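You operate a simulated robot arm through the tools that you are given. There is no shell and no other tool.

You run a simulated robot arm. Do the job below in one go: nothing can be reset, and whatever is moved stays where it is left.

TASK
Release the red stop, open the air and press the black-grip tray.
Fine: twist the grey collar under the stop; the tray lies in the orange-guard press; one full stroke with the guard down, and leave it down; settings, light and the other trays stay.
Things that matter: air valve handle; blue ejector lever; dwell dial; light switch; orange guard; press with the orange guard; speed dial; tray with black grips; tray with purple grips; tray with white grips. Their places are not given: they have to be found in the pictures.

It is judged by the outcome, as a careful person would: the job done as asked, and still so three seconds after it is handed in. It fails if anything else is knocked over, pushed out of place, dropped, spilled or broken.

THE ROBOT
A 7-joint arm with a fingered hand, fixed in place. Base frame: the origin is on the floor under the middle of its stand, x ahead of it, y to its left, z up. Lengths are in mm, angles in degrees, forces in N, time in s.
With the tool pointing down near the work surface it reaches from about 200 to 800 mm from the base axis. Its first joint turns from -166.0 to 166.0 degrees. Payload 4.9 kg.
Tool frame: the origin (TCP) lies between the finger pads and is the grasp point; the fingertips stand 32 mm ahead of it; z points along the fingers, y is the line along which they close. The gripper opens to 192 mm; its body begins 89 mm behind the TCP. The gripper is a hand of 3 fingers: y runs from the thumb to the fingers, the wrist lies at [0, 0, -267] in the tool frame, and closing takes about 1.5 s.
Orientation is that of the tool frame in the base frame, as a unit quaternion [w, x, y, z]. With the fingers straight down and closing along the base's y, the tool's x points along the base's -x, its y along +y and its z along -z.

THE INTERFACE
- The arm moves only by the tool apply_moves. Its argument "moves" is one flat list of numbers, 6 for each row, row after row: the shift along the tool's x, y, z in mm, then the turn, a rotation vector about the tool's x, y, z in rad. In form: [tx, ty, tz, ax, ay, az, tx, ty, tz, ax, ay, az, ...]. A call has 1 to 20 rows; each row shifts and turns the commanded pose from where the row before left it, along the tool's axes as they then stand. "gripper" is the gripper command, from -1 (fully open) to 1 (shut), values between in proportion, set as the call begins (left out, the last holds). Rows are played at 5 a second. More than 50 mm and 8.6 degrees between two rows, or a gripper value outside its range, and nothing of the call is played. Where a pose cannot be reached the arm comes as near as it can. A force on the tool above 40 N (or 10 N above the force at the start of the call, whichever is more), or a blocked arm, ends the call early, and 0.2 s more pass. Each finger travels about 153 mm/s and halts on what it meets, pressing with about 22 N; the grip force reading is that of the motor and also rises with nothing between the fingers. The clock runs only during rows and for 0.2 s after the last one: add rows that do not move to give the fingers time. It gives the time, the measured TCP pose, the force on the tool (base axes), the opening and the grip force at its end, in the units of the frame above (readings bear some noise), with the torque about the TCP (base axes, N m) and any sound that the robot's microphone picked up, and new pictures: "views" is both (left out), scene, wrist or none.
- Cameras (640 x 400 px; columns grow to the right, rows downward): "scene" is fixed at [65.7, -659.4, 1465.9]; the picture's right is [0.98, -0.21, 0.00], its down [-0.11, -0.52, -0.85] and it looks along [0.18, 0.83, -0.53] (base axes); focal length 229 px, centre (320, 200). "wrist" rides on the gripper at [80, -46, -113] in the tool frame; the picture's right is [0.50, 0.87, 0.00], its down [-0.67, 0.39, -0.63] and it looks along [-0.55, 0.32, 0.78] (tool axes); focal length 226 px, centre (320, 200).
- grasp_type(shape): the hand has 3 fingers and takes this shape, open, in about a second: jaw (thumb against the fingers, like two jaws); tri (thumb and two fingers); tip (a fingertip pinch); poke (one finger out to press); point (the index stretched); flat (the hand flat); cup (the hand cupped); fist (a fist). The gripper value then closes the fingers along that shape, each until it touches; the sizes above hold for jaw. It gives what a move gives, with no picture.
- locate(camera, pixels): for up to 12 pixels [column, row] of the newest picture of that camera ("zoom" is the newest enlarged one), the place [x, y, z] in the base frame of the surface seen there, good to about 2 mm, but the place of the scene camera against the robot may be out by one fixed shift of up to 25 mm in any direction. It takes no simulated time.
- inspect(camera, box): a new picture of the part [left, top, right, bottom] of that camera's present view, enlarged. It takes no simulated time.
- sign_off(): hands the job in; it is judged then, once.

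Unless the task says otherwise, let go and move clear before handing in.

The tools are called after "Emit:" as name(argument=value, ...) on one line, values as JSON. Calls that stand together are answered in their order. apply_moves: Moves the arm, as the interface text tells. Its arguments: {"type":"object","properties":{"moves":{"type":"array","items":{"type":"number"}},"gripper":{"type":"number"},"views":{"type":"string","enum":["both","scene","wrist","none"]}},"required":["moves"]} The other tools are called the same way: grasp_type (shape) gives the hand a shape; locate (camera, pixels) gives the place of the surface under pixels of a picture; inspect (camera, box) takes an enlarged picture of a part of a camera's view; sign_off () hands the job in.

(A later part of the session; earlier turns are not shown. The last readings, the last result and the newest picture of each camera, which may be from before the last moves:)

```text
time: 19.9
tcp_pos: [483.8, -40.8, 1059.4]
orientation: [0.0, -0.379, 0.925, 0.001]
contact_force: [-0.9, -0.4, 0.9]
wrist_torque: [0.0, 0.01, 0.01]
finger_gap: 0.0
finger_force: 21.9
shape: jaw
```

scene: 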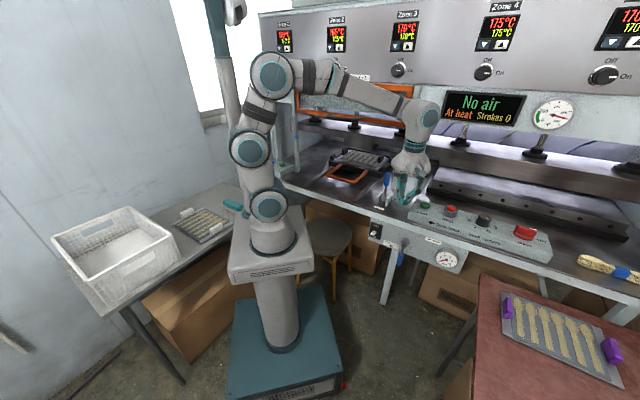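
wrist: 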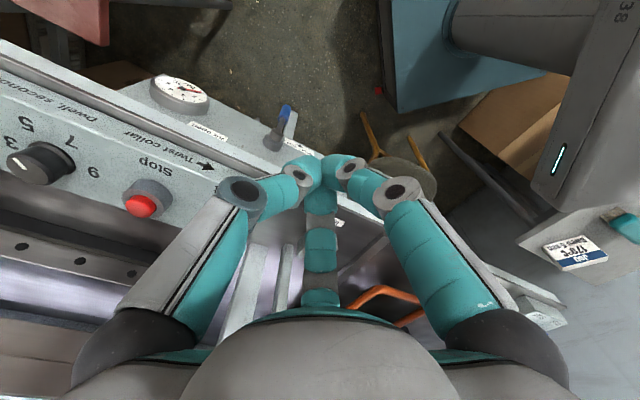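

Closed bundle looks compact. I'll measure it and then tilt the hand 60° so it points into the machine 30° below horizontal (staying in free space).

Emit:
locate(camera="wrist", pixels=[[310, 167], [340, 162], [318, 190], [300, 175], [348, 172], [285, 190], [375, 182], [322, 205], [318, 240], [240, 190], [395, 195]])

Emit:
apply_moves(moves=[0, 0, 0, 0, -0.131, 0, 0, 0, 0, 0, -0.131, 0, 0, 0, 0, 0, -0.131, 0, 0, 0, 0, 0, -0.131, 0, 0, 0, 0, 0, -0.131, 0, 0, 0, 0, 0, -0.131, 0, 0, 0, 0, 0, -0.131, 0, 0, 0, 0, 0, -0.131, 0, 0, 0, 0, 0, 0, 0])

```text
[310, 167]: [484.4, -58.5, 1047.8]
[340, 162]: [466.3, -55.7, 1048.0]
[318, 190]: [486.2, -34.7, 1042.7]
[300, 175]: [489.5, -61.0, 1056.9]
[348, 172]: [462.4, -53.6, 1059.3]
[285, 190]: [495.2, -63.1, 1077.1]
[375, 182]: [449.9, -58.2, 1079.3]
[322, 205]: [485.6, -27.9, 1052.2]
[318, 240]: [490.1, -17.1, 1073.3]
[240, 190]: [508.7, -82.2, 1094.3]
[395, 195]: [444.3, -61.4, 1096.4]
```

```text
time: 21.9
tcp_pos: [482.2, -13.7, 1090.8]
orientation: [0.454, -0.322, 0.809, 0.189]
contact_force: [0.5, -0.1, -3.3]
wrist_torque: [0.24, -0.17, 0.02]
finger_gap: 0.0
finger_force: 22.2
shape: jaw
out of reach, approached as far as the arm can: row 8
```

scene: 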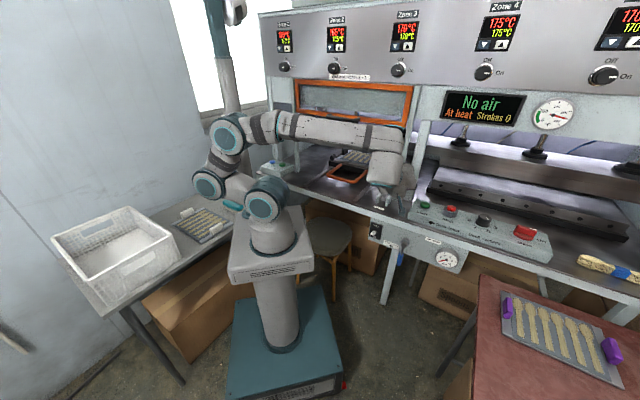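
wrist: 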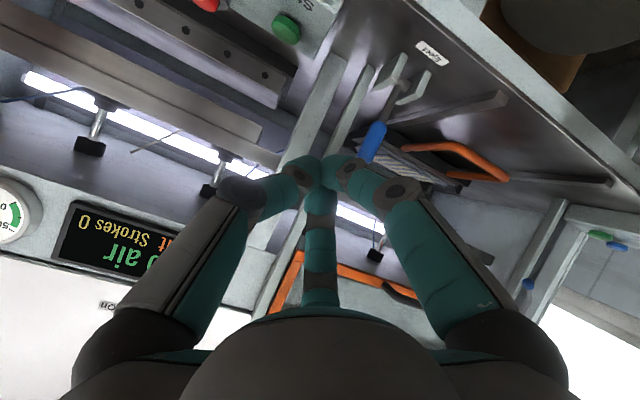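

Row 8 hit a reach limit (arm folded too near the base at this height). I'll untilt by half, descend in front of the machine where the arm is less folded, and then tilt again.

Emit:
apply_moves(moves=[0, 0, 0, 0, 0.131, 0, 0, 0, 0, 0, 0.131, 0, 0, 0, 0, 0, 0.131, 0, 0, 0, 0, 0, 0.131, 0, 21.7, 0, 37.5, 0, 0, 0, 21.7, 0, 37.5, 0, 0, 0, 21.7, 0, 37.5, 0, 0, 0, 21.7, 0, 37.5, 0, 0, 0, 21.7, 0, 37.5, 0, 0, 0, 0, 0, 0, 0, 0, 0])

```text
time: 24.1
tcp_pos: [482.8, -12.9, 877.8]
orientation: [0.239, -0.368, 0.893, 0.098]
contact_force: [0.2, -0.4, 0.4]
wrist_torque: [0.02, 0.0, 0.03]
finger_gap: 0.0
finger_force: 22.1
shape: jaw
```

scene: 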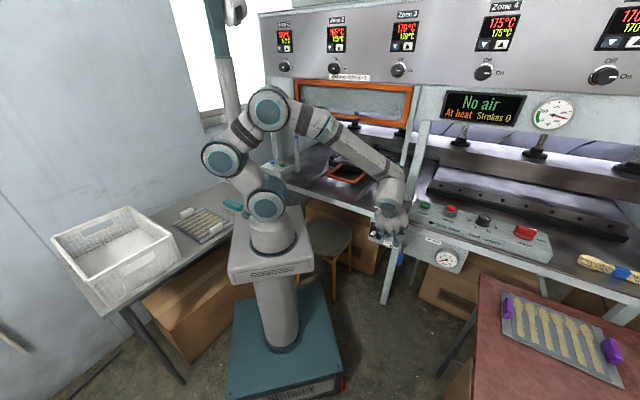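
wrist: 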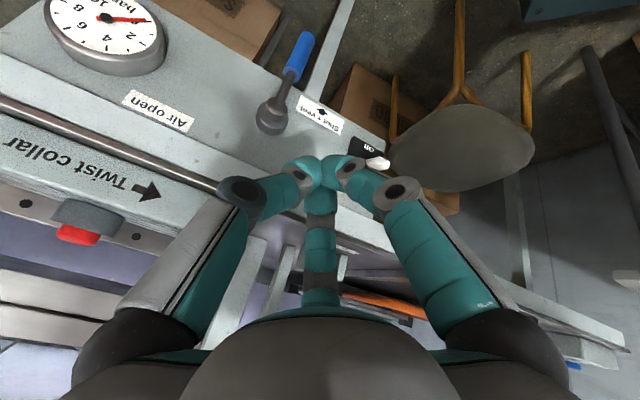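

Now a clear view: hub at (271,117), blue grip at (298,58), light switch at (370,157). I'll locate them precisely.

Emit:
inspect(camera="wrist", box=[220, 20, 400, 180])

Emit:
locate(camera="wrist", pixels=[[271, 117], [262, 117], [280, 112], [286, 90], [293, 70], [299, 55], [304, 38], [240, 100], [330, 115], [378, 162], [318, 110], [160, 108]])

```text
2.50 times, centred on (310, 100) of wrist
```

zoom: 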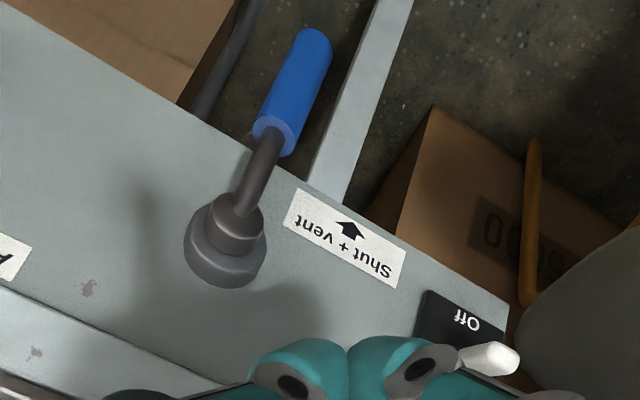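

```text
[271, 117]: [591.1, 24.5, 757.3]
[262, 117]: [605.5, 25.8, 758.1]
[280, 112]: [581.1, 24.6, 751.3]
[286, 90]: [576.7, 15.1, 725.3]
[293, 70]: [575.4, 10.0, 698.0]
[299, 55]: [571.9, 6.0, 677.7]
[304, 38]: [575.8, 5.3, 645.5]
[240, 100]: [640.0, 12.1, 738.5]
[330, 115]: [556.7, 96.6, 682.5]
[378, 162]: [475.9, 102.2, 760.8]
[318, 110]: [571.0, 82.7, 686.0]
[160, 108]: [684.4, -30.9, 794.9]
```

Handle confirmed at s≈400, front surface d≈410, grip z 645–700. I'll descend to the grip height in front of the machine and tilt 20° more.

Emit:
apply_moves(moves=[18.75, 0, 32.5, 0, 0, 0, 18.75, 0, 32.5, 0, 0, 0, 18.75, 0, 32.5, 0, 0, 0, 18.75, 0, 32.5, 0, 0, 0, 0, 0, 0, 0, -0.0873, 0, 0, 0, 0, 0, -0.0873, 0, 0, 0, 0, 0, -0.0873, 0, 0, 0, 0, 0, -0.0873, 0, 0, 0, 0, 0, 0, 0])

```text
time: 26.1
tcp_pos: [494.6, 5.5, 748.0]
orientation: [0.231, -0.364, 0.897, 0.094]
contact_force: [1.1, 0.9, 0.5]
wrist_torque: [0.01, -0.04, 0.03]
finger_gap: 0.0
finger_force: 22.7
shape: jaw
out of reach, approached as far as the arm can: row 3, 4, 5, 6, 7, 8
```

scene: 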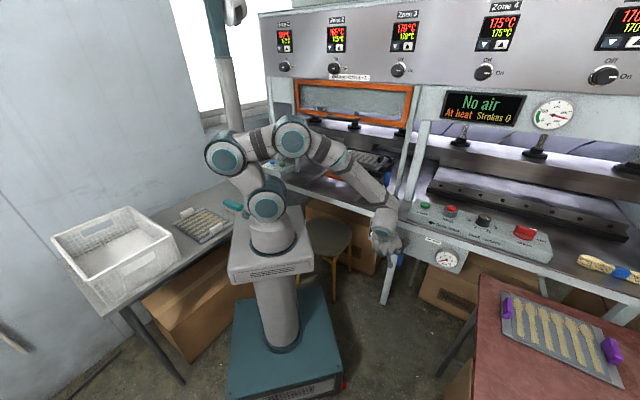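
wrist: 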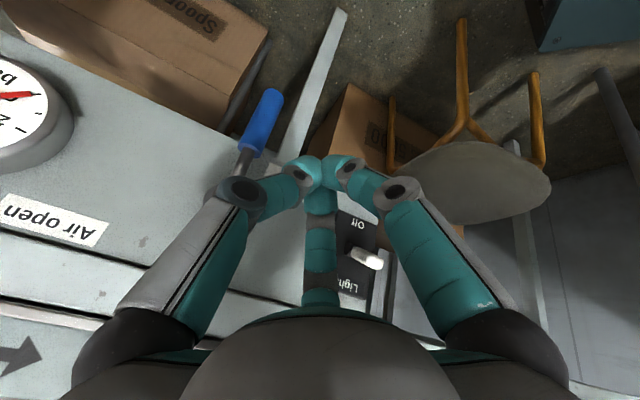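

The arm can't lower further with this posture (limit from row 3). I'll look at the arm's joint positions to understand which limit is met.

Emit:
inspect(camera="scene", box=[180, 90, 440, 300])

Emit:
locate(camera="scene", pixels=[[265, 206], [222, 156], [291, 137], [257, 140], [240, 180], [345, 165], [385, 215], [378, 238], [385, 200]])

```text
1.90 times, centred on (310, 195) of scene
```

zoom: 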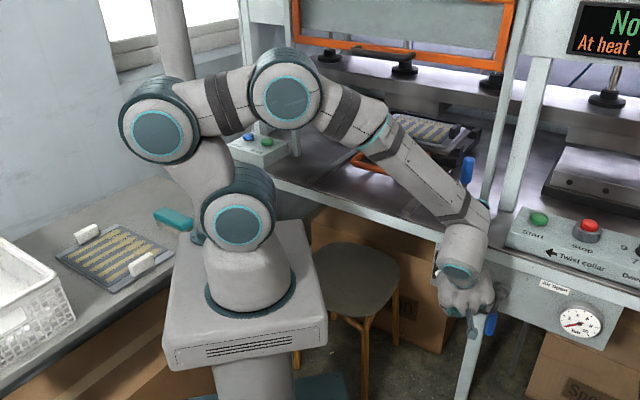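

```text
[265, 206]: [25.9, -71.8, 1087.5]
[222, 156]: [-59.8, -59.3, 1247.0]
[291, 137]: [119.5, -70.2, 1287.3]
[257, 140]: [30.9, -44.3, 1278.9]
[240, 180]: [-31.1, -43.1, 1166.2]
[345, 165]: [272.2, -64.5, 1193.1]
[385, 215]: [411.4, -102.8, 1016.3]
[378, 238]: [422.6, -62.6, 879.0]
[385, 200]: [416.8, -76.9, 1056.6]
```

Wrist joint 6 seems to be near a singular/limited posture with this 45° azimuth. I'll try instead a hand azimuth aligned with the arm (pointing along +x), which lets the wrist bend upward smoothly – tested in free space in front of the panel.

Emit:
apply_moves(moves=[0, 0, -40, 0, 0, 0, 0, 0, -40, 0, 0, 0, 0, 0, 0, 0, 0.1265, 0, 0, 0, 0, 0, 0.1265, 0, 0, 0, 0, 0, 0.1265, 0, 0, 0, 0, 0, 0.1265, 0, 0, 0, 0, 0, 0, 0.131, 0, 0, 0, 0, 0, 0.131, 0, 0, 0, 0, 0, 0.131, 0, 0, 0, 0, 0, 0.131, 0, 0, 0, 0, 0, 0.131, 0, 0, 0, 0, 0, 0.131, 0, 0, 0, 0, 0, 0])

```text
time: 28.9
tcp_pos: [466.7, -20.4, 818.2]
orientation: [-0.001, 0.008, 1.0, -0.001]
contact_force: [0.1, 0.1, 0.9]
wrist_torque: [-0.02, 0.01, 0.01]
finger_gap: 0.1
finger_force: 22.3
shape: jaw
```

scene: 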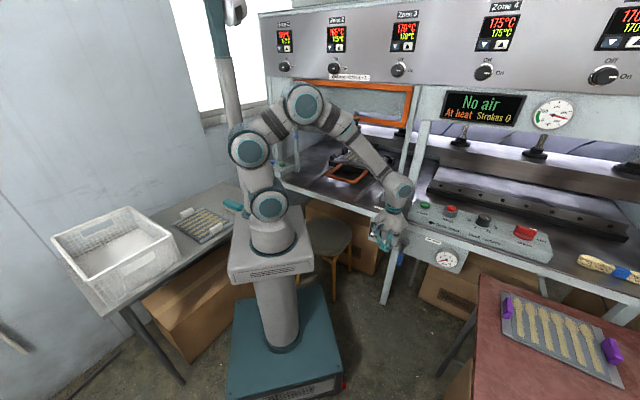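
wrist: 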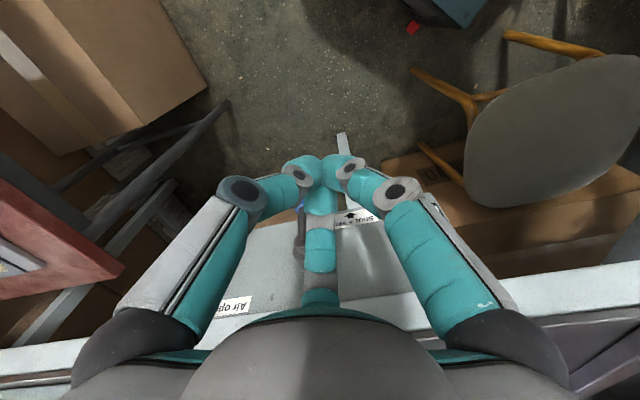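

Vertical again, aligned with x. Now tilting toward +x in steps.

Emit:
apply_moves(moves=[0, 0, 0, 0, -0.131, 0, 0, 0, 0, 0, -0.131, 0, 0, 0, 0, 0, -0.131, 0, 0, 0, 0, 0, -0.131, 0, 0, 0, 0, 0, -0.131, 0, 0, 0, 0, 0, -0.131, 0, 0, 0, 0, 0, -0.131, 0, 0, 0, 0, 0, 0, 0])

```text
time: 30.7
tcp_pos: [466.7, -22.0, 818.8]
orientation: [0.321, 0.007, 0.947, -0.002]
contact_force: [0.4, 1.1, 1.0]
wrist_torque: [-0.01, 0.01, 0.01]
finger_gap: 0.3
finger_force: 22.0
shape: jaw
out of reach, approached as far as the arm can: row 6, 7
```

scene: 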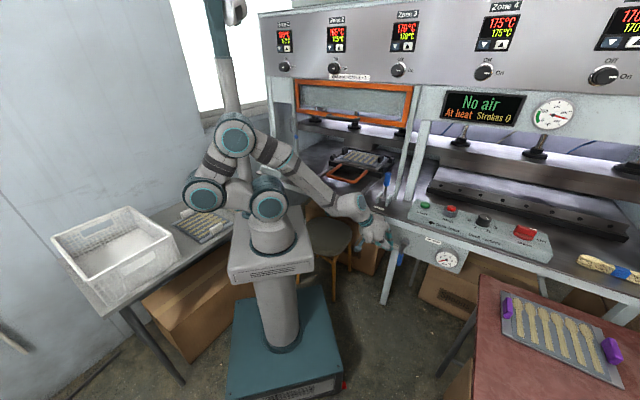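
wrist: 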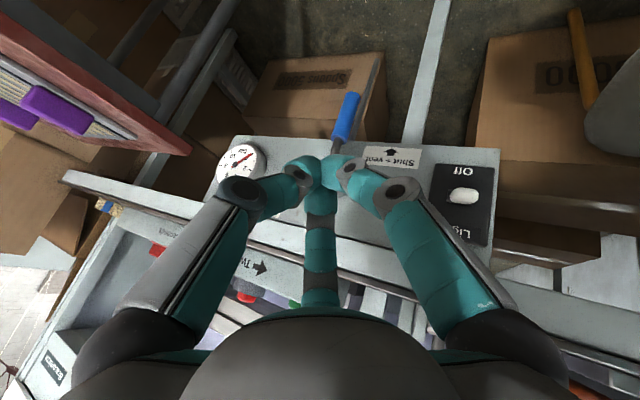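

The wrist seems able to bend only one way, so I'd need to go around sideways. First I check where the red bench with the purple tray and the stool are, to be sure the swing space is free.

Emit:
locate(camera="scene", pixels=[[480, 280], [470, 330], [505, 305], [520, 350], [560, 300], [340, 225], [310, 230], [200, 225], [170, 250], [330, 250]])

Emit:
inspect(camera="wrist", box=[200, 80, 520, 280])

```text
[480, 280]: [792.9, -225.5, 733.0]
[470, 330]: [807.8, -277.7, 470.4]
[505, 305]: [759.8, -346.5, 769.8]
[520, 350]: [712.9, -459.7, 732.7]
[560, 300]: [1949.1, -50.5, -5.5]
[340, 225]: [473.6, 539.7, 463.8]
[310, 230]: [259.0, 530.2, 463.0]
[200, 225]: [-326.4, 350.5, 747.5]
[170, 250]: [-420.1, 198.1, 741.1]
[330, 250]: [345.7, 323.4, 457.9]
```

```text
2.00 times, centred on (360, 180) of wrist
```

zoom: 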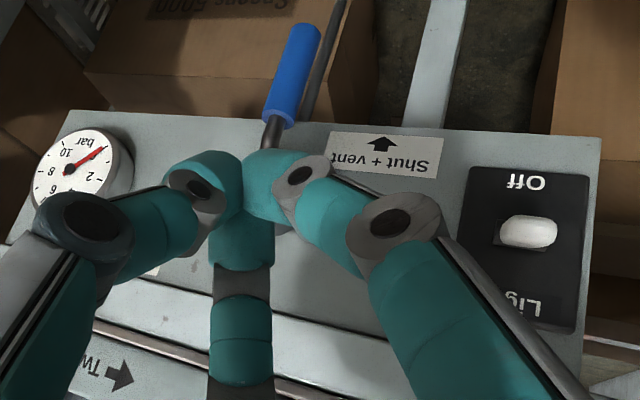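

Space around (480,-250) is free (bench starts at x≈780). I'll untilt, then tilt the hand sideways to point left (+y) to test the other wrist branch.

Emit:
apply_moves(moves=[0, 0, 0, 0, 0.1306, 0, 0, 0, 0, 0, 0.1306, 0, 0, 0, 0, 0, 0.1306, 0, 0, 0, 0, 0, 0.1306, 0, 0, 0, 0, 0, 0.1306, 0, 0, 0, 0, -0.131, 0, 0, 0, 0, 0, -0.131, 0, 0, 0, 0, 0, -0.131, 0, 0, 0, 0, 0, -0.131, 0, 0, 0, 0, 0, -0.131, 0, 0, 0, 0, 0, -0.131, 0, 0, 0, 0, 0, -0.131, 0, 0, 0, 0, 0, -0.131, 0, 0, 0, 0, 0, 0, 0, 0])

```text
time: 33.7
tcp_pos: [466.9, -22.1, 818.8]
orientation: [0.005, 0.006, 0.865, 0.501]
contact_force: [0.5, 0.6, -0.2]
wrist_torque: [0.0, 0.02, 0.02]
finger_gap: 0.0
finger_force: 22.3
shape: jaw
```

scene: 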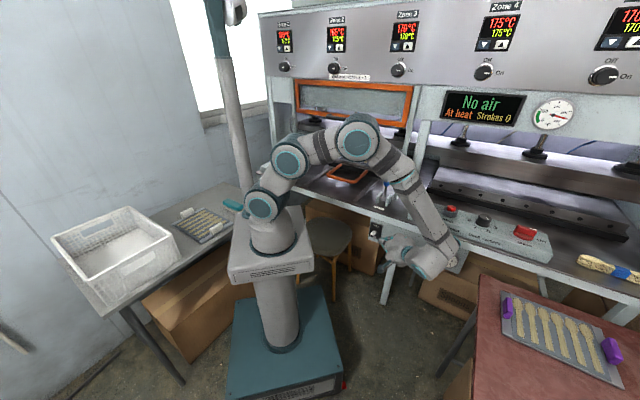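
wrist: 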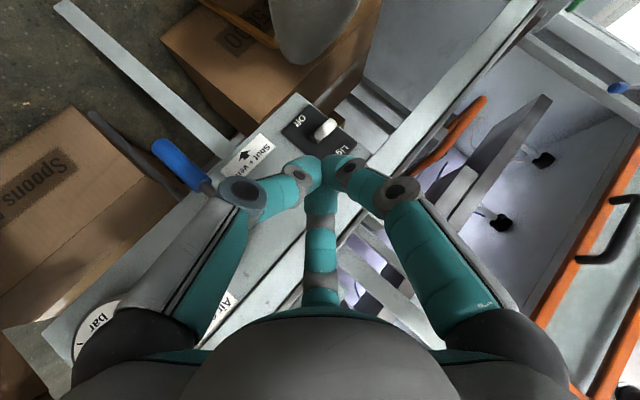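

The sideways tilt worked without any limit. Now I swing the hand's azimuth from left (90°) to the machine's depth direction (45°).

Emit:
apply_moves(moves=[0, 0, 0, 0, -0.1134, 0.0655, 0, 0, 0, 0, -0.1134, 0.0655, 0, 0, 0, 0, -0.1134, 0.0655, 0, 0, 0, 0, -0.1134, 0.0655, 0, 0, 0, 0, -0.1134, 0.0655, 0, 0, 0, 0, -0.1134, 0.0655, 0, 0, 0, 0, 0, 0])

```text
time: 35.3
tcp_pos: [466.3, -21.6, 818.1]
orientation: [0.195, 0.339, 0.798, 0.46]
contact_force: [-1.0, 0.6, -0.2]
wrist_torque: [0.03, 0.01, 0.0]
finger_gap: 0.2
finger_force: 21.6
shape: jaw
```

scene: 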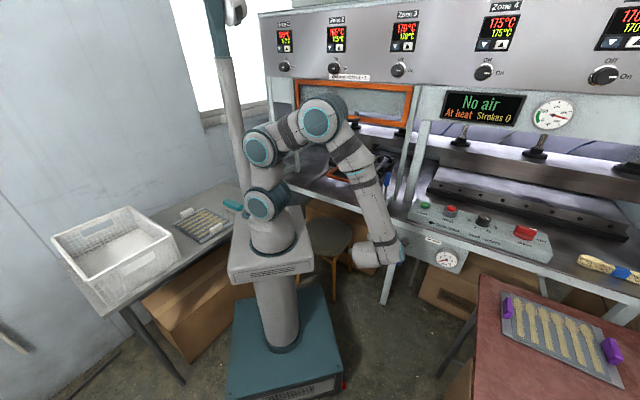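
wrist: 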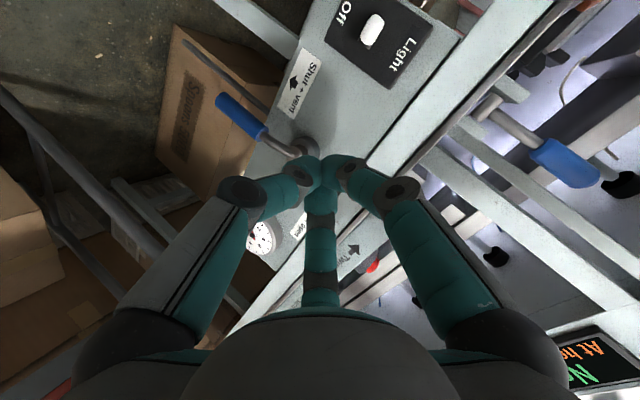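

The hand now points into the machine, 30° below horizontal, with full reach. I'll descend to the grip's height in front of the valve (still 85 mm short of it).

Emit:
apply_moves(moves=[0, -27.9, 16.1, 0, 0, 0, 0, -27.9, 16.1, 0, 0, 0, 0, -27.9, 16.1, 0, 0, 0, 0, -27.9, 16.1, 0, 0, 0, 0, 0, 0, 0, 0, 0])

```text
time: 36.5
tcp_pos: [467.1, -20.9, 687.2]
orientation: [0.195, 0.337, 0.797, 0.461]
contact_force: [0.1, 0.3, -0.1]
wrist_torque: [0.0, 0.02, 0.03]
finger_gap: 0.2
finger_force: 21.7
shape: jaw
```

scene: 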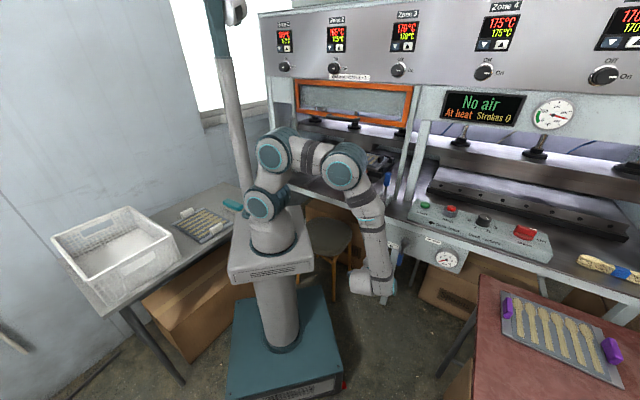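
wrist: 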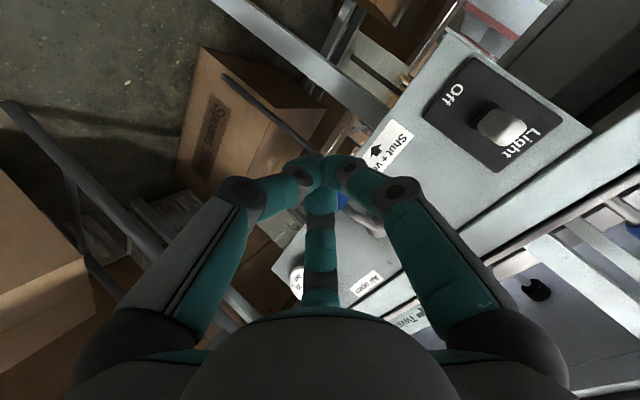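

Position reached (d≈315, s≈345, z≈687). The light switch is well above-left of the path. I'll advance 85 mm straight into depth, left of the handle.

Emit:
apply_moves(moves=[0, 10.65, 18.4, 0, 0, 0, 0, 10.65, 18.4, 0, 0, 0, 0, 10.65, 18.4, 0, 0, 0, 0, 10.65, 18.4, 0, 0, 0, 0, 0, 0, 0, 0, 0])

Emit:
inspect(camera="scene", box=[340, 200, 484, 310])

```text
time: 37.7
tcp_pos: [526.5, 37.2, 689.8]
orientation: [0.195, 0.338, 0.797, 0.461]
contact_force: [-0.9, -1.0, -0.4]
wrist_torque: [-0.03, -0.01, 0.01]
finger_gap: 0.2
finger_force: 22.4
shape: jaw
```

scene: 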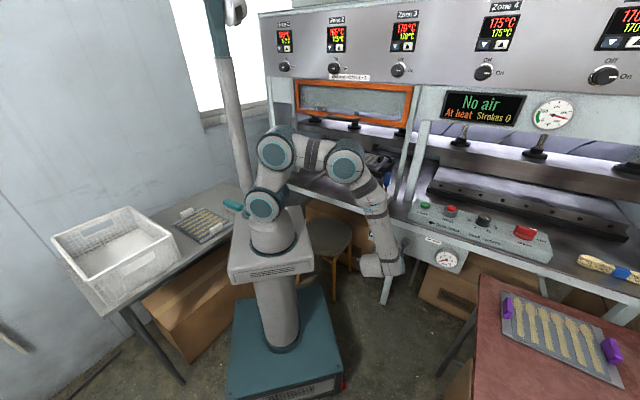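
wrist: 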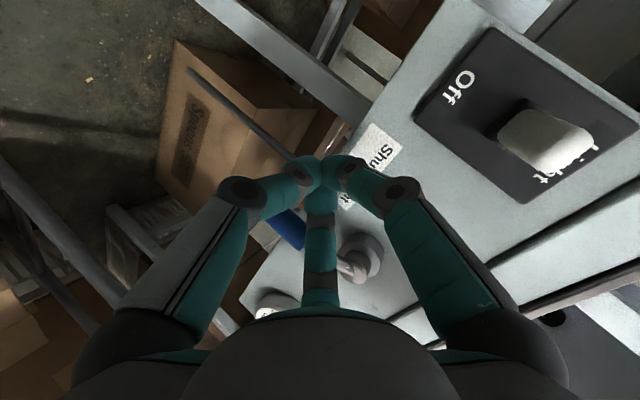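

```text
3.64 times, centred on (412, 255) of scene
```

zoom: 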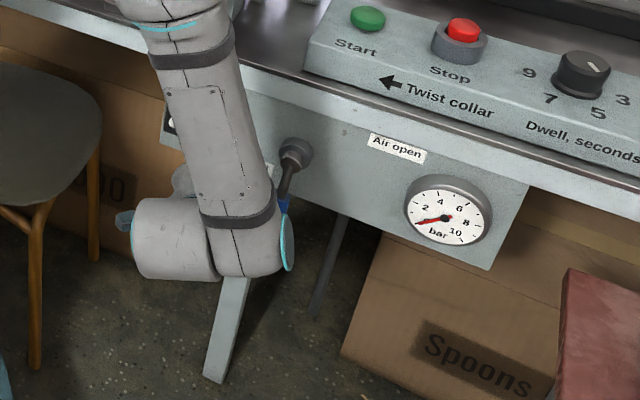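

The bundle now sits left of the handle (handle visible at (290,225), hub at (355,260) in the wrist image). I'll push right along an arc around the hub, first two thirds of the way.

Emit:
apply_moves(moves=[-12, 0, 0, 0, 0, 0, -12, 0, 0, 0, 0, 0, -8.5, -3, 1.8, 0, 0, 0, -8.5, -3, 1.8, 0, 0, 0, -8, -1.3, 0.8, 0, 0, 0, -8, -1.3, 0.8, 0, 0, 0, 0, 0, 0, 0, 0, 0])

```text
time: 39.3
tcp_pos: [568.2, -3.1, 680.9]
orientation: [0.196, 0.339, 0.797, 0.46]
contact_force: [-2.7, 0.0, -0.6]
wrist_torque: [0.04, -0.02, -0.06]
finger_gap: 0.0
finger_force: 21.4
shape: jaw
```

scene: 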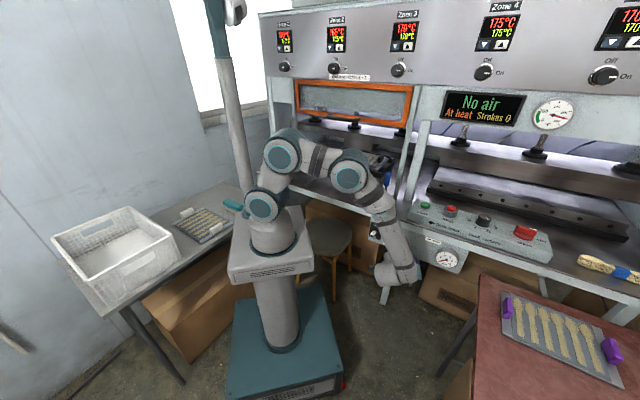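
wrist: 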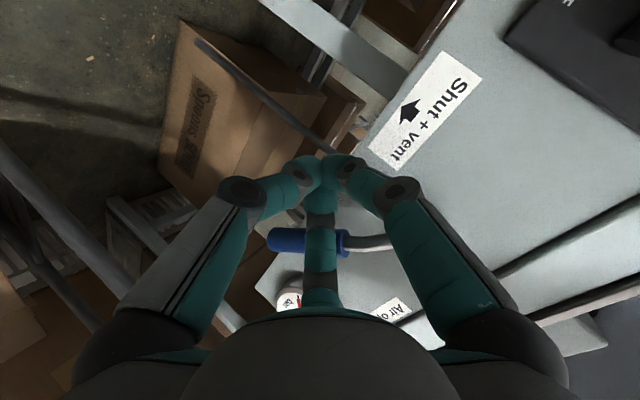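

The handle is turning with light force (~3 N). Continuing the arc to about 75°.

Emit:
apply_moves(moves=[-8.5, 1.3, -0.8, 0, 0, 0, -8.5, 1.3, -0.8, 0, 0, 0, -8, 3, -1.8, 0, 0, 0, -8, 3, -1.8, 0, 0, 0, -6.5, 4.8, -2.8, 0, 0, 0, -6.5, 4.8, -2.8, 0, 0, 0, 0, 0, 0, 0, 0, 0])

Emit:
inspect(camera="scene", box=[340, 200, 484, 310])

```text
time: 40.9
tcp_pos: [600.0, -37.3, 702.6]
orientation: [0.195, 0.338, 0.797, 0.46]
contact_force: [-2.1, -0.7, -0.3]
wrist_torque: [0.0, -0.04, -0.03]
finger_gap: 0.2
finger_force: 22.1
shape: jaw
```

scene: 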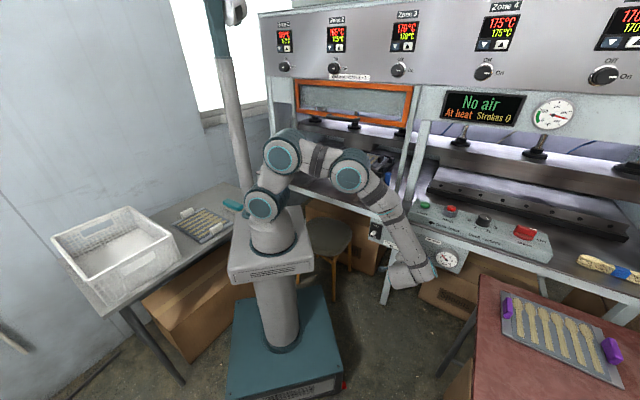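
wrist: 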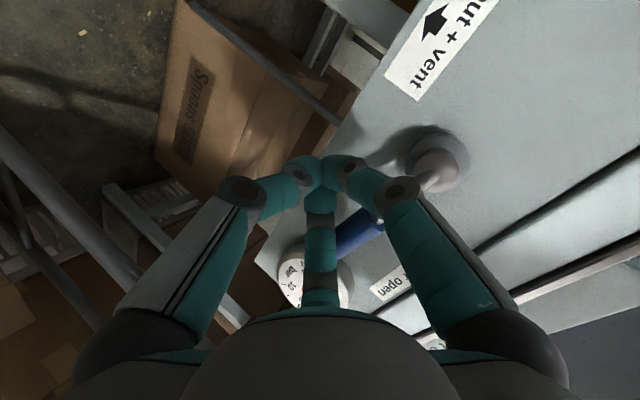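

```text
3.64 times, centred on (412, 255) of scene
```

zoom: 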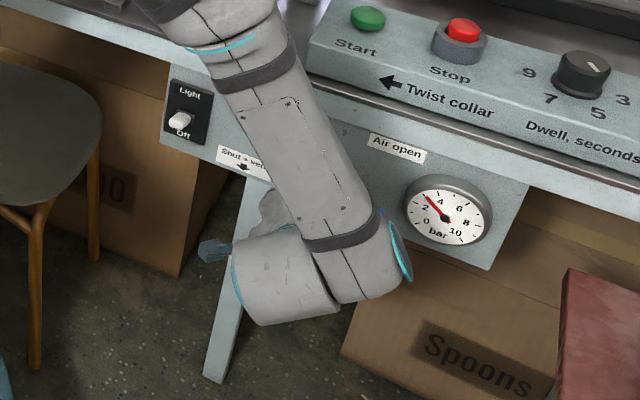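

The gauge now shows ~3 bar and the handle is at ~70°. I'll complete the arc to horizontal.

Emit:
apply_moves(moves=[-5, 6, -3.5, 0, 0, 0, -4, 6, -3.5, 0, 0, 0, -1, 5, -3, 0, 0, 0, 0, 0, 0, 0, 0, 0, 0, 0, 0, 0, 0, 0, 0, 0, 0, 0, 0, 0])

Emit:
inspect(camera="scene", box=[380, 80, 540, 290])

```text
time: 42.3
tcp_pos: [606.3, -43.7, 720.6]
orientation: [0.194, 0.338, 0.797, 0.461]
contact_force: [-9.4, -5.4, -15.5]
wrist_torque: [0.15, 0.23, -0.22]
finger_gap: 0.3
finger_force: 21.6
shape: jaw
```

scene: 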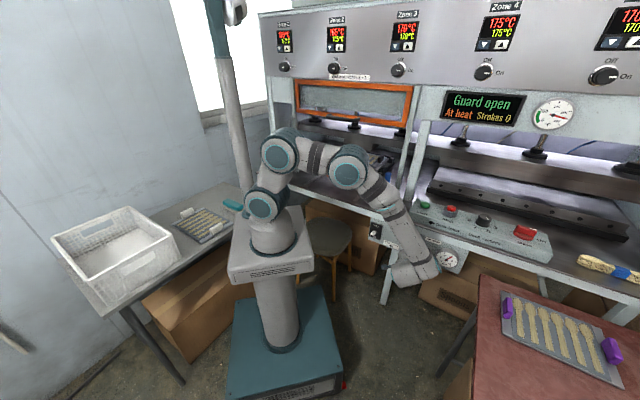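
wrist: 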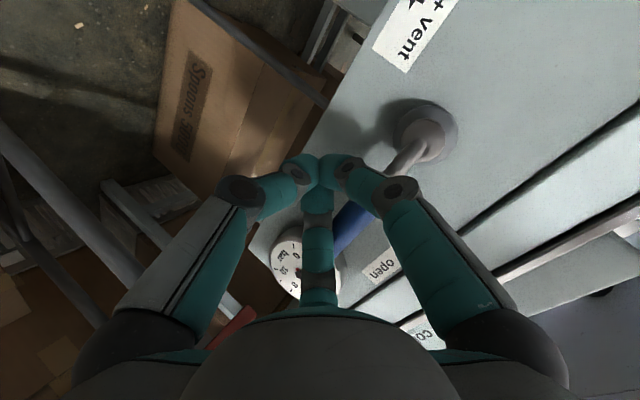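

```text
1.90 times, centred on (460, 185) of scene
```

zoom: 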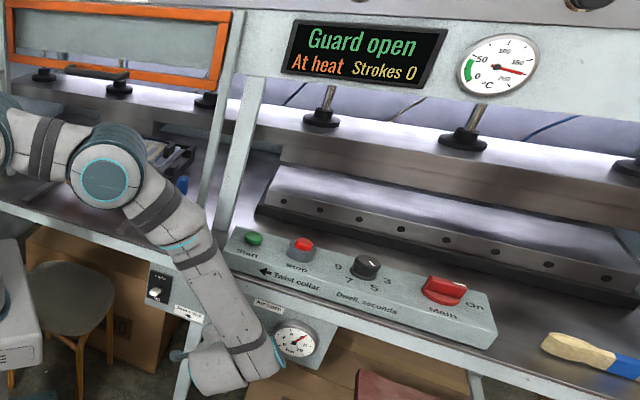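

"Guard open" is displayed – air is on, handle against its stop (15 N). I'll drop a little, then withdraw straight out from the panel.

Emit:
apply_moves(moves=[0, -8.66, 5, 0, 0, 0, 0, -5, -8.7, 0, 0, 0, 0, -12.5, -21.7, 0, 0, 0, 0, -15, -26, 0, 0, 0, 0, -15, -26, 0, 0, 0, 0, 0, 0, 0, 0, 0])

Emit:
inspect(camera="scene", box=[340, 200, 484, 310])

```text
time: 43.7
tcp_pos: [537.8, -111.9, 711.0]
orientation: [0.195, 0.337, 0.797, 0.461]
contact_force: [-0.5, -0.8, -0.2]
wrist_torque: [0.01, 0.0, -0.01]
finger_gap: 0.1
finger_force: 21.9
shape: jaw
```

scene: 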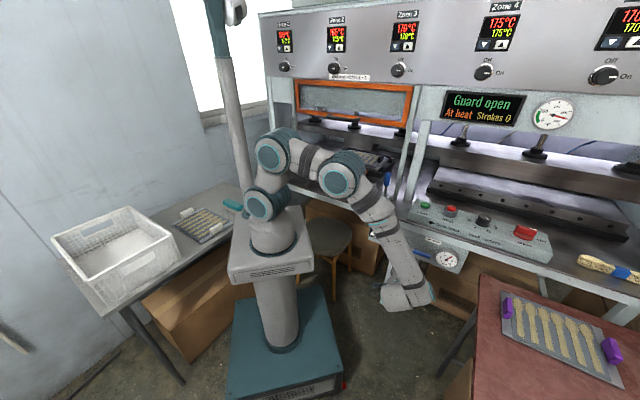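
wrist: 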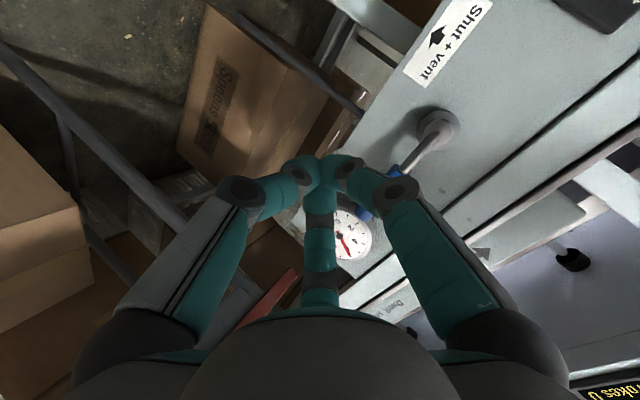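

```text
3.64 times, centred on (412, 255) of scene
```

zoom: 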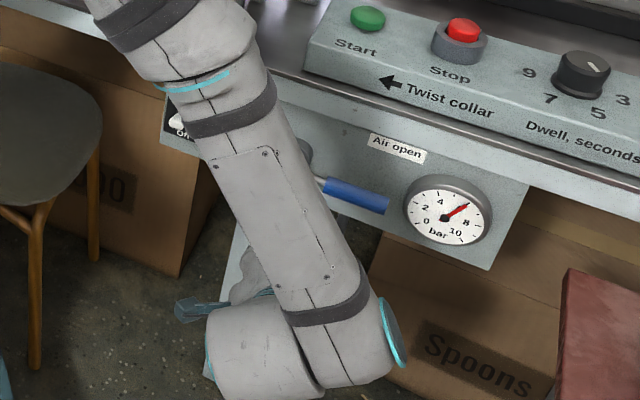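

Gauge reads ~6.5 bar, handle points to "Air open". Now I back out of this wrist posture the way I came: rise, swing azimuth back, and return to tool-down.

Emit:
apply_moves(moves=[0, 23.8, -13.8, 0, 0, 0, 0, 23.8, -13.8, 0, 0, 0, 0, 23.8, -13.8, 0, 0, 0, 0, 23.8, -13.8, 0, 0, 0, 0, 0, 0, 0, 0.1134, -0.0655, 0, 0, 0, 0, 0.1134, -0.0655, 0, 0, 0, 0, 0.1134, -0.0655, 0, 0, 0, 0, 0.1134, -0.0655, 0, 0, 0, 0, 0.1134, -0.0655, 0, 0, 0, 0, 0.1134, -0.0655, 0, 0, 0, 0.131, 0, 0, 0, 0, 0, 0.131, 0, 0, 0, 0, 0, 0.131, 0, 0, 0, 0, 0, 0.131, 0, 0, 0, 0, 0, 0.131, 0, 0, 0, 0, 0, 0.131, 0, 0, 0, 0, 0, 0.131, 0, 0, 0, 0, 0, 0.131, 0, 0])

```text
time: 47.5
tcp_pos: [537.0, -110.1, 819.9]
orientation: [0.0, 0.007, 1.0, -0.001]
contact_force: [-0.4, -0.4, -0.4]
wrist_torque: [0.02, 0.01, -0.04]
finger_gap: 0.0
finger_force: 21.7
shape: jaw
```

scene: 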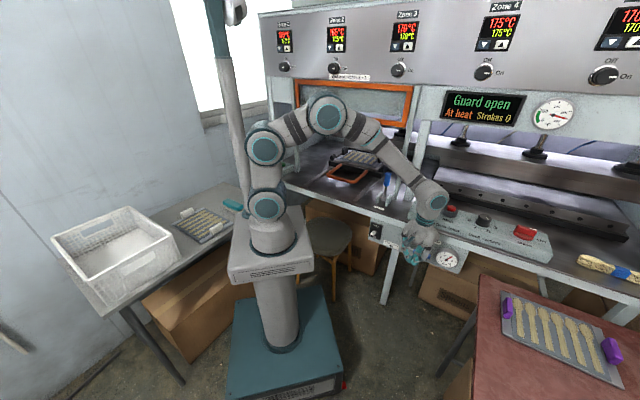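
wrist: 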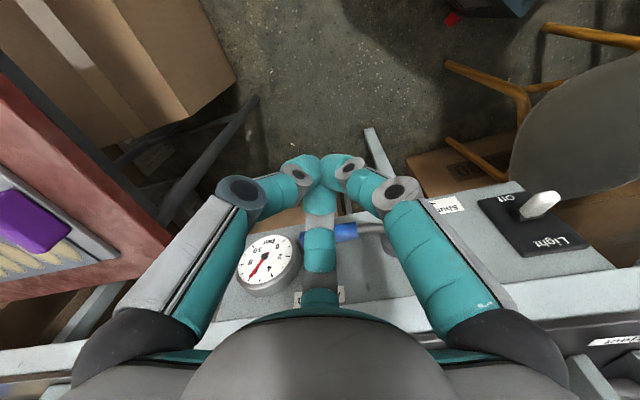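

Now I'll raise the arm and move over to the left, in front of the orange guard, to look at its handle.

Emit:
apply_moves(moves=[19.6, 6.25, -41.3, 0, 0, 0, 19.6, 6.25, -41.3, 0, 0, 0, 19.6, 6.25, -41.3, 0, 0, 0, 19.6, 6.25, -41.3, 0, 0, 0, 19.6, 6.25, -41.3, 0, 0, 0, 19.6, 6.25, -41.3, 0, 0, 0, 19.6, 6.25, -41.3, 0, 0, 0, 19.6, 6.25, -41.3, 0, 0, 0, 13.3, 43.3, -16.7, 0, 0, 0, 13.3, 43.3, -16.7, 0, 0, 0, 13.3, 43.3, -16.7, 0, 0, 0, 13.3, 43.3, -16.7, 0, 0, 0, 13.3, 43.3, -16.7, 0, 0, 0, 13.3, 43.3, -16.7, 0, 0, 0, 0, 0, 0, 0, 0, 0])

```text
time: 50.7
tcp_pos: [307.2, 201.6, 1251.4]
orientation: [0.0, 0.008, 1.0, 0.0]
contact_force: [0.2, 0.1, 0.4]
wrist_torque: [-0.03, 0.02, -0.01]
finger_gap: 0.0
finger_force: 21.8
shape: jaw
```

scene: 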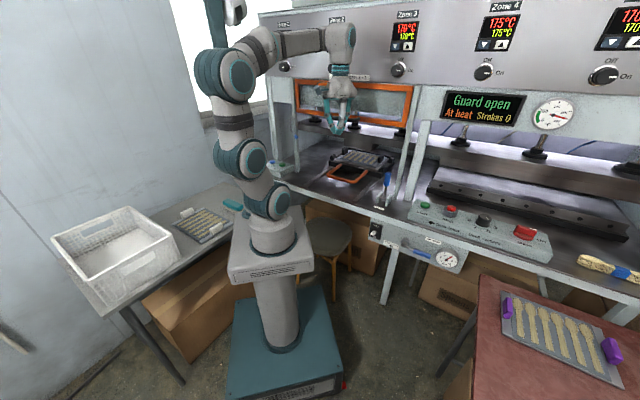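
wrist: 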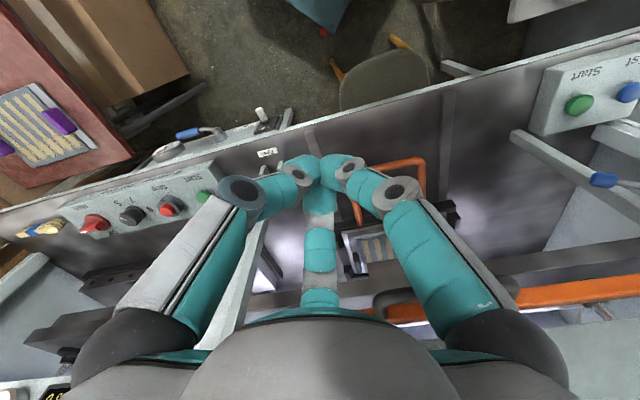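

I need a better look at the guard handle; I'll yaw 15° and tilt the hand up about 25° in place.

Emit:
apply_moves(moves=[0, 0, 0, 0, 0, -0.131, 0, 0, 0, 0, 0, -0.131, 0, 0, 0, 0, -0.11, 0, 0, 0, 0, 0, -0.11, 0, 0, 0, 0, 0, -0.11, 0, 0, 0, 0, 0, -0.11, 0, 0, 0, 0, 0, 0, 0])

```text
time: 52.3
tcp_pos: [307.4, 202.8, 1251.4]
orientation: [0.217, -0.12, 0.968, 0.027]
contact_force: [-0.1, 0.2, -0.2]
wrist_torque: [0.02, 0.0, 0.05]
finger_gap: 0.3
finger_force: 22.1
shape: jaw
```

scene: 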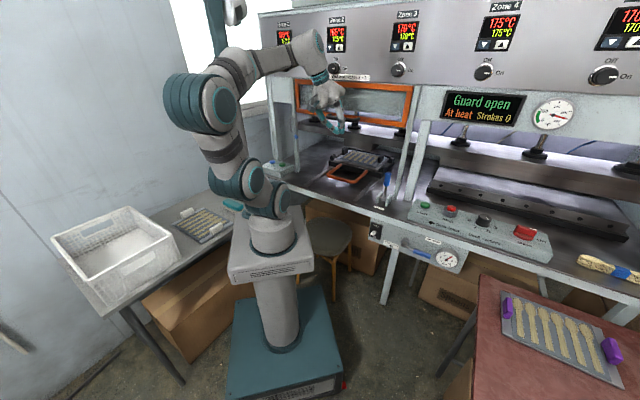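
wrist: 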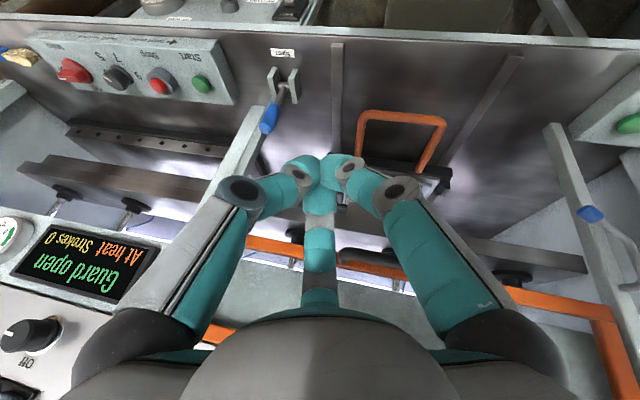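

The guard's handle shows at about (345–400, 255–275). Locating guard bar, handle and posts.

Emit:
inspect(camera="wrist", box=[230, 80, 640, 330])

Emit:
locate(camera="wrist", pixels=[[265, 242], [345, 255], [380, 262], [395, 268], [520, 298], [600, 316], [600, 305], [560, 180], [585, 212], [235, 165], [258, 170], [590, 250]])

```text
1.56 times, centred on (435, 205) of wrist
```

zoom: 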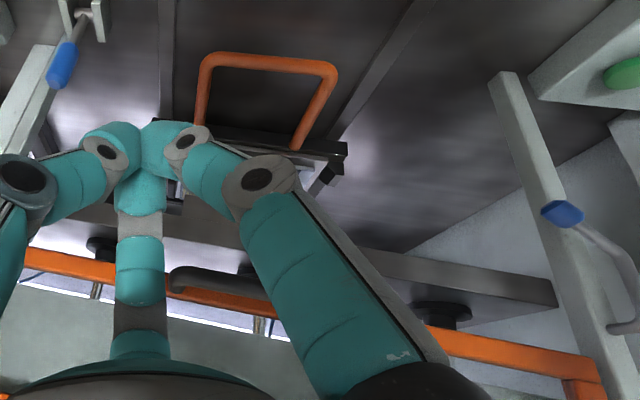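

```text
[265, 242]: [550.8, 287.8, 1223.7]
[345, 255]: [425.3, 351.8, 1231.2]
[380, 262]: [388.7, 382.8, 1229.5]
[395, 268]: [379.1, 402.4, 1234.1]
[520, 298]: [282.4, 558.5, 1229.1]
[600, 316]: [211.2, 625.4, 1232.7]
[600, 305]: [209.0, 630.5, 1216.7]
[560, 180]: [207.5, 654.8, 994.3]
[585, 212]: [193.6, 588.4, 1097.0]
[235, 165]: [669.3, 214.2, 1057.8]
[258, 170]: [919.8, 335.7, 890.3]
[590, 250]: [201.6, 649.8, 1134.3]
```

The handle bar is at d≈555, z≈1228, guard plane at d≈592. I need to know whether the tray carrier's orange loop sits in the guard's way; locating the loop, tray and platen.

Emit:
locate(camera="wrist", pixels=[[400, 115], [365, 118], [440, 122], [361, 140], [424, 160], [400, 137], [436, 172], [444, 190], [400, 168], [336, 110], [485, 110], [500, 250]])

Emit:
locate(camera="scene", pixels=[[350, 181], [332, 172], [366, 176], [345, 165], [332, 155], [385, 165], [376, 150], [362, 157], [350, 140], [330, 130], [320, 165], [395, 150]])

Emit:
inspect(camera="scene", box=[290, 120, 420, 200])

```text
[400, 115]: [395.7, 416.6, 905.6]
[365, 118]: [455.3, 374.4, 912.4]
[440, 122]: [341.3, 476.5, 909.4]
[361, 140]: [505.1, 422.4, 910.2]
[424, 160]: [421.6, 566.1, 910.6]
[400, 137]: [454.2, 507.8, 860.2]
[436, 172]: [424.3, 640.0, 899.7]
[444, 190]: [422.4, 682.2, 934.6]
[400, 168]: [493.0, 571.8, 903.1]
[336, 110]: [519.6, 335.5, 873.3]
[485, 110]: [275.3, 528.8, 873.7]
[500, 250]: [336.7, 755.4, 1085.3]
```

```text
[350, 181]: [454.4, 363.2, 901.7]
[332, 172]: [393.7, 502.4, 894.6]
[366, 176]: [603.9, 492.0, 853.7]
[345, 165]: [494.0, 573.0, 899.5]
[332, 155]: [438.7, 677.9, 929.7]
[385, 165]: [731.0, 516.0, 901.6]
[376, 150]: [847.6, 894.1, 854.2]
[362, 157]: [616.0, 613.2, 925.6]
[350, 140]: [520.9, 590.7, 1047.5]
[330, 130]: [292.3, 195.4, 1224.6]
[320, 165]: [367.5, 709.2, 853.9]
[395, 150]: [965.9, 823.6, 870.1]
```

```text
4.92 times, centred on (355, 160) of scene
```

zoom: 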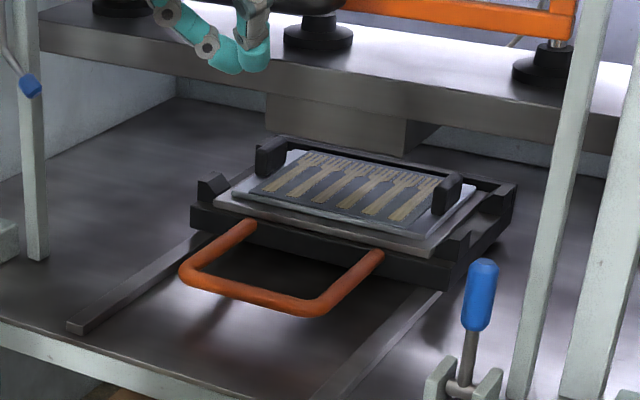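

The loop's front bar reaches d≈575–586 at z≈908, just in front of the guard plane. I'll check where the press ram is relative to the tray to judge whether the carrier is fully in.

Emit:
locate(camera="scene", pixels=[[350, 143], [368, 147], [358, 145], [372, 147], [347, 146], [341, 154], [381, 160], [346, 149], [391, 158], [330, 163], [377, 178], [394, 157]])

Emit:
inspect(camera="scene", box=[325, 130, 405, 180])

```text
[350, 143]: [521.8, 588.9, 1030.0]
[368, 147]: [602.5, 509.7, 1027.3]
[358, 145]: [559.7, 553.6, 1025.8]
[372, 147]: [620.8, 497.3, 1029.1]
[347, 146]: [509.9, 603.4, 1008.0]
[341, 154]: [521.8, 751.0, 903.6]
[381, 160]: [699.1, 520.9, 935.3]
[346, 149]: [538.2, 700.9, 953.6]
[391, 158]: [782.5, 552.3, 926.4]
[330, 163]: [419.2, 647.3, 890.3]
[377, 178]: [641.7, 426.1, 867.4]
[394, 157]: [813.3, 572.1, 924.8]
```

```text
8.00 times, centred on (365, 155) of scene
```

zoom: 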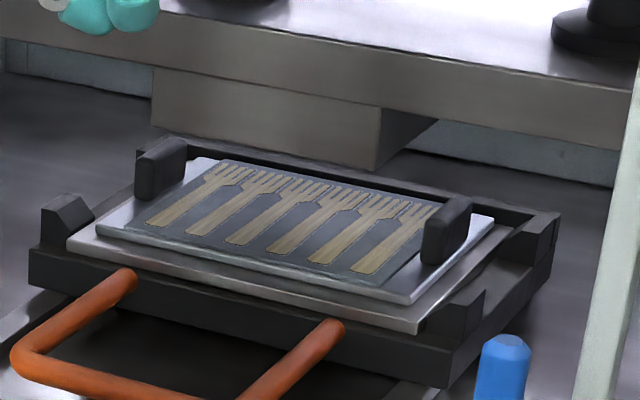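

The tray centre lies under the ram, so the carrier is in place. Plan: press the guard handle down with the closed fingertips, hand tilted so the palm stays clear of the guard. First re-orient in free space (yaw 45°, tilt 30°).

Emit:
apply_moves(moves=[0, 0, 0, 0, 0.11, 0, 0, 0, 0, 0, 0.11, 0, 0, 0, 0, 0, 0.11, 0, 0, 0, 0, 0, 0.11, 0, 0, 0, 0, 0, 0, -0.131, 0, 0, 0, 0, 0, -0.131, 0, 0, 0, 0, 0, -0.131, 0, 0, 0, 0, 0, -0.131, 0, 0, 0, 0, -0.131, 0, 0, 0, 0, 0, -0.131, 0, 0, 0, 0, 0, -0.131, 0, 0, 0, 0, 0, -0.131, 0, 0, 0, 0, 0, 0, 0])

```text
time: 55.1
tcp_pos: [306.5, 202.2, 1250.8]
orientation: [0.241, -0.363, 0.895, 0.098]
contact_force: [1.0, -0.3, -0.2]
wrist_torque: [0.0, 0.04, -0.01]
finger_gap: 0.0
finger_force: 21.8
shape: jaw
```

scene: 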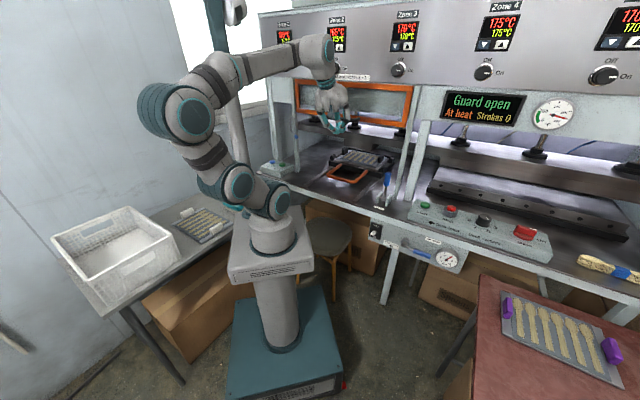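
wrist: 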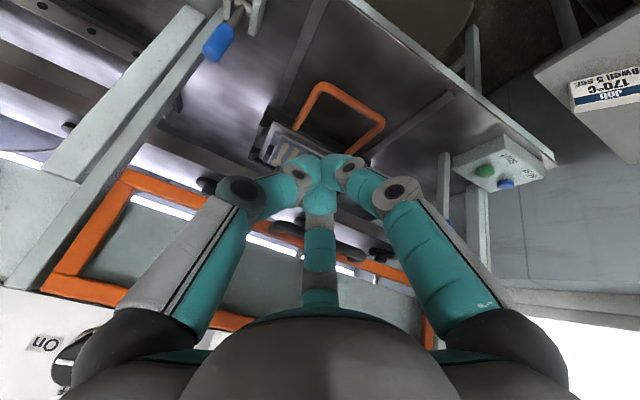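

A good view of the guard now; handle near (300–360, 225–255). Enlarging and locating it.

Emit:
inspect(camera="wrist", box=[200, 150, 440, 300])

Emit:
locate(camera="wrist", pixels=[[278, 226], [285, 228], [345, 247], [358, 252], [366, 258], [160, 182], [110, 230], [75, 285], [395, 272], [425, 330], [60, 340], [300, 228]])

```text
2.67 times, centred on (320, 225) of wrist
```

zoom: 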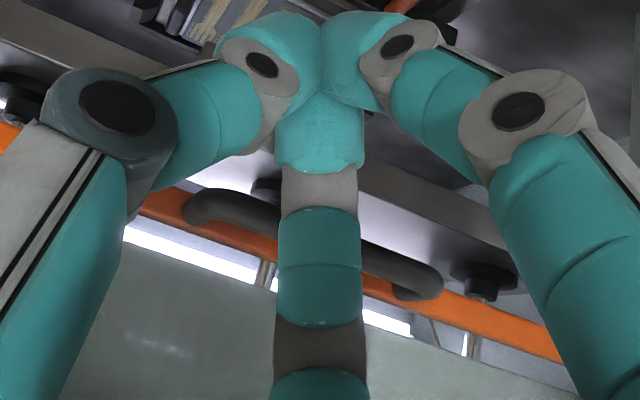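

```text
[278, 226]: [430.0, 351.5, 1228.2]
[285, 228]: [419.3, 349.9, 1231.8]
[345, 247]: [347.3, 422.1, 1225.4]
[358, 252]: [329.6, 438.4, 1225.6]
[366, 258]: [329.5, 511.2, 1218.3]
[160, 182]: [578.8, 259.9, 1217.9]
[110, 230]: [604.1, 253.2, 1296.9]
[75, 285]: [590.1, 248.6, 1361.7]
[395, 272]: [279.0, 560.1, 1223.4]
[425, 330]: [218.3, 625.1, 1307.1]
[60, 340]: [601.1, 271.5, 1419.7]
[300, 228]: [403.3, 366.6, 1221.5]
```

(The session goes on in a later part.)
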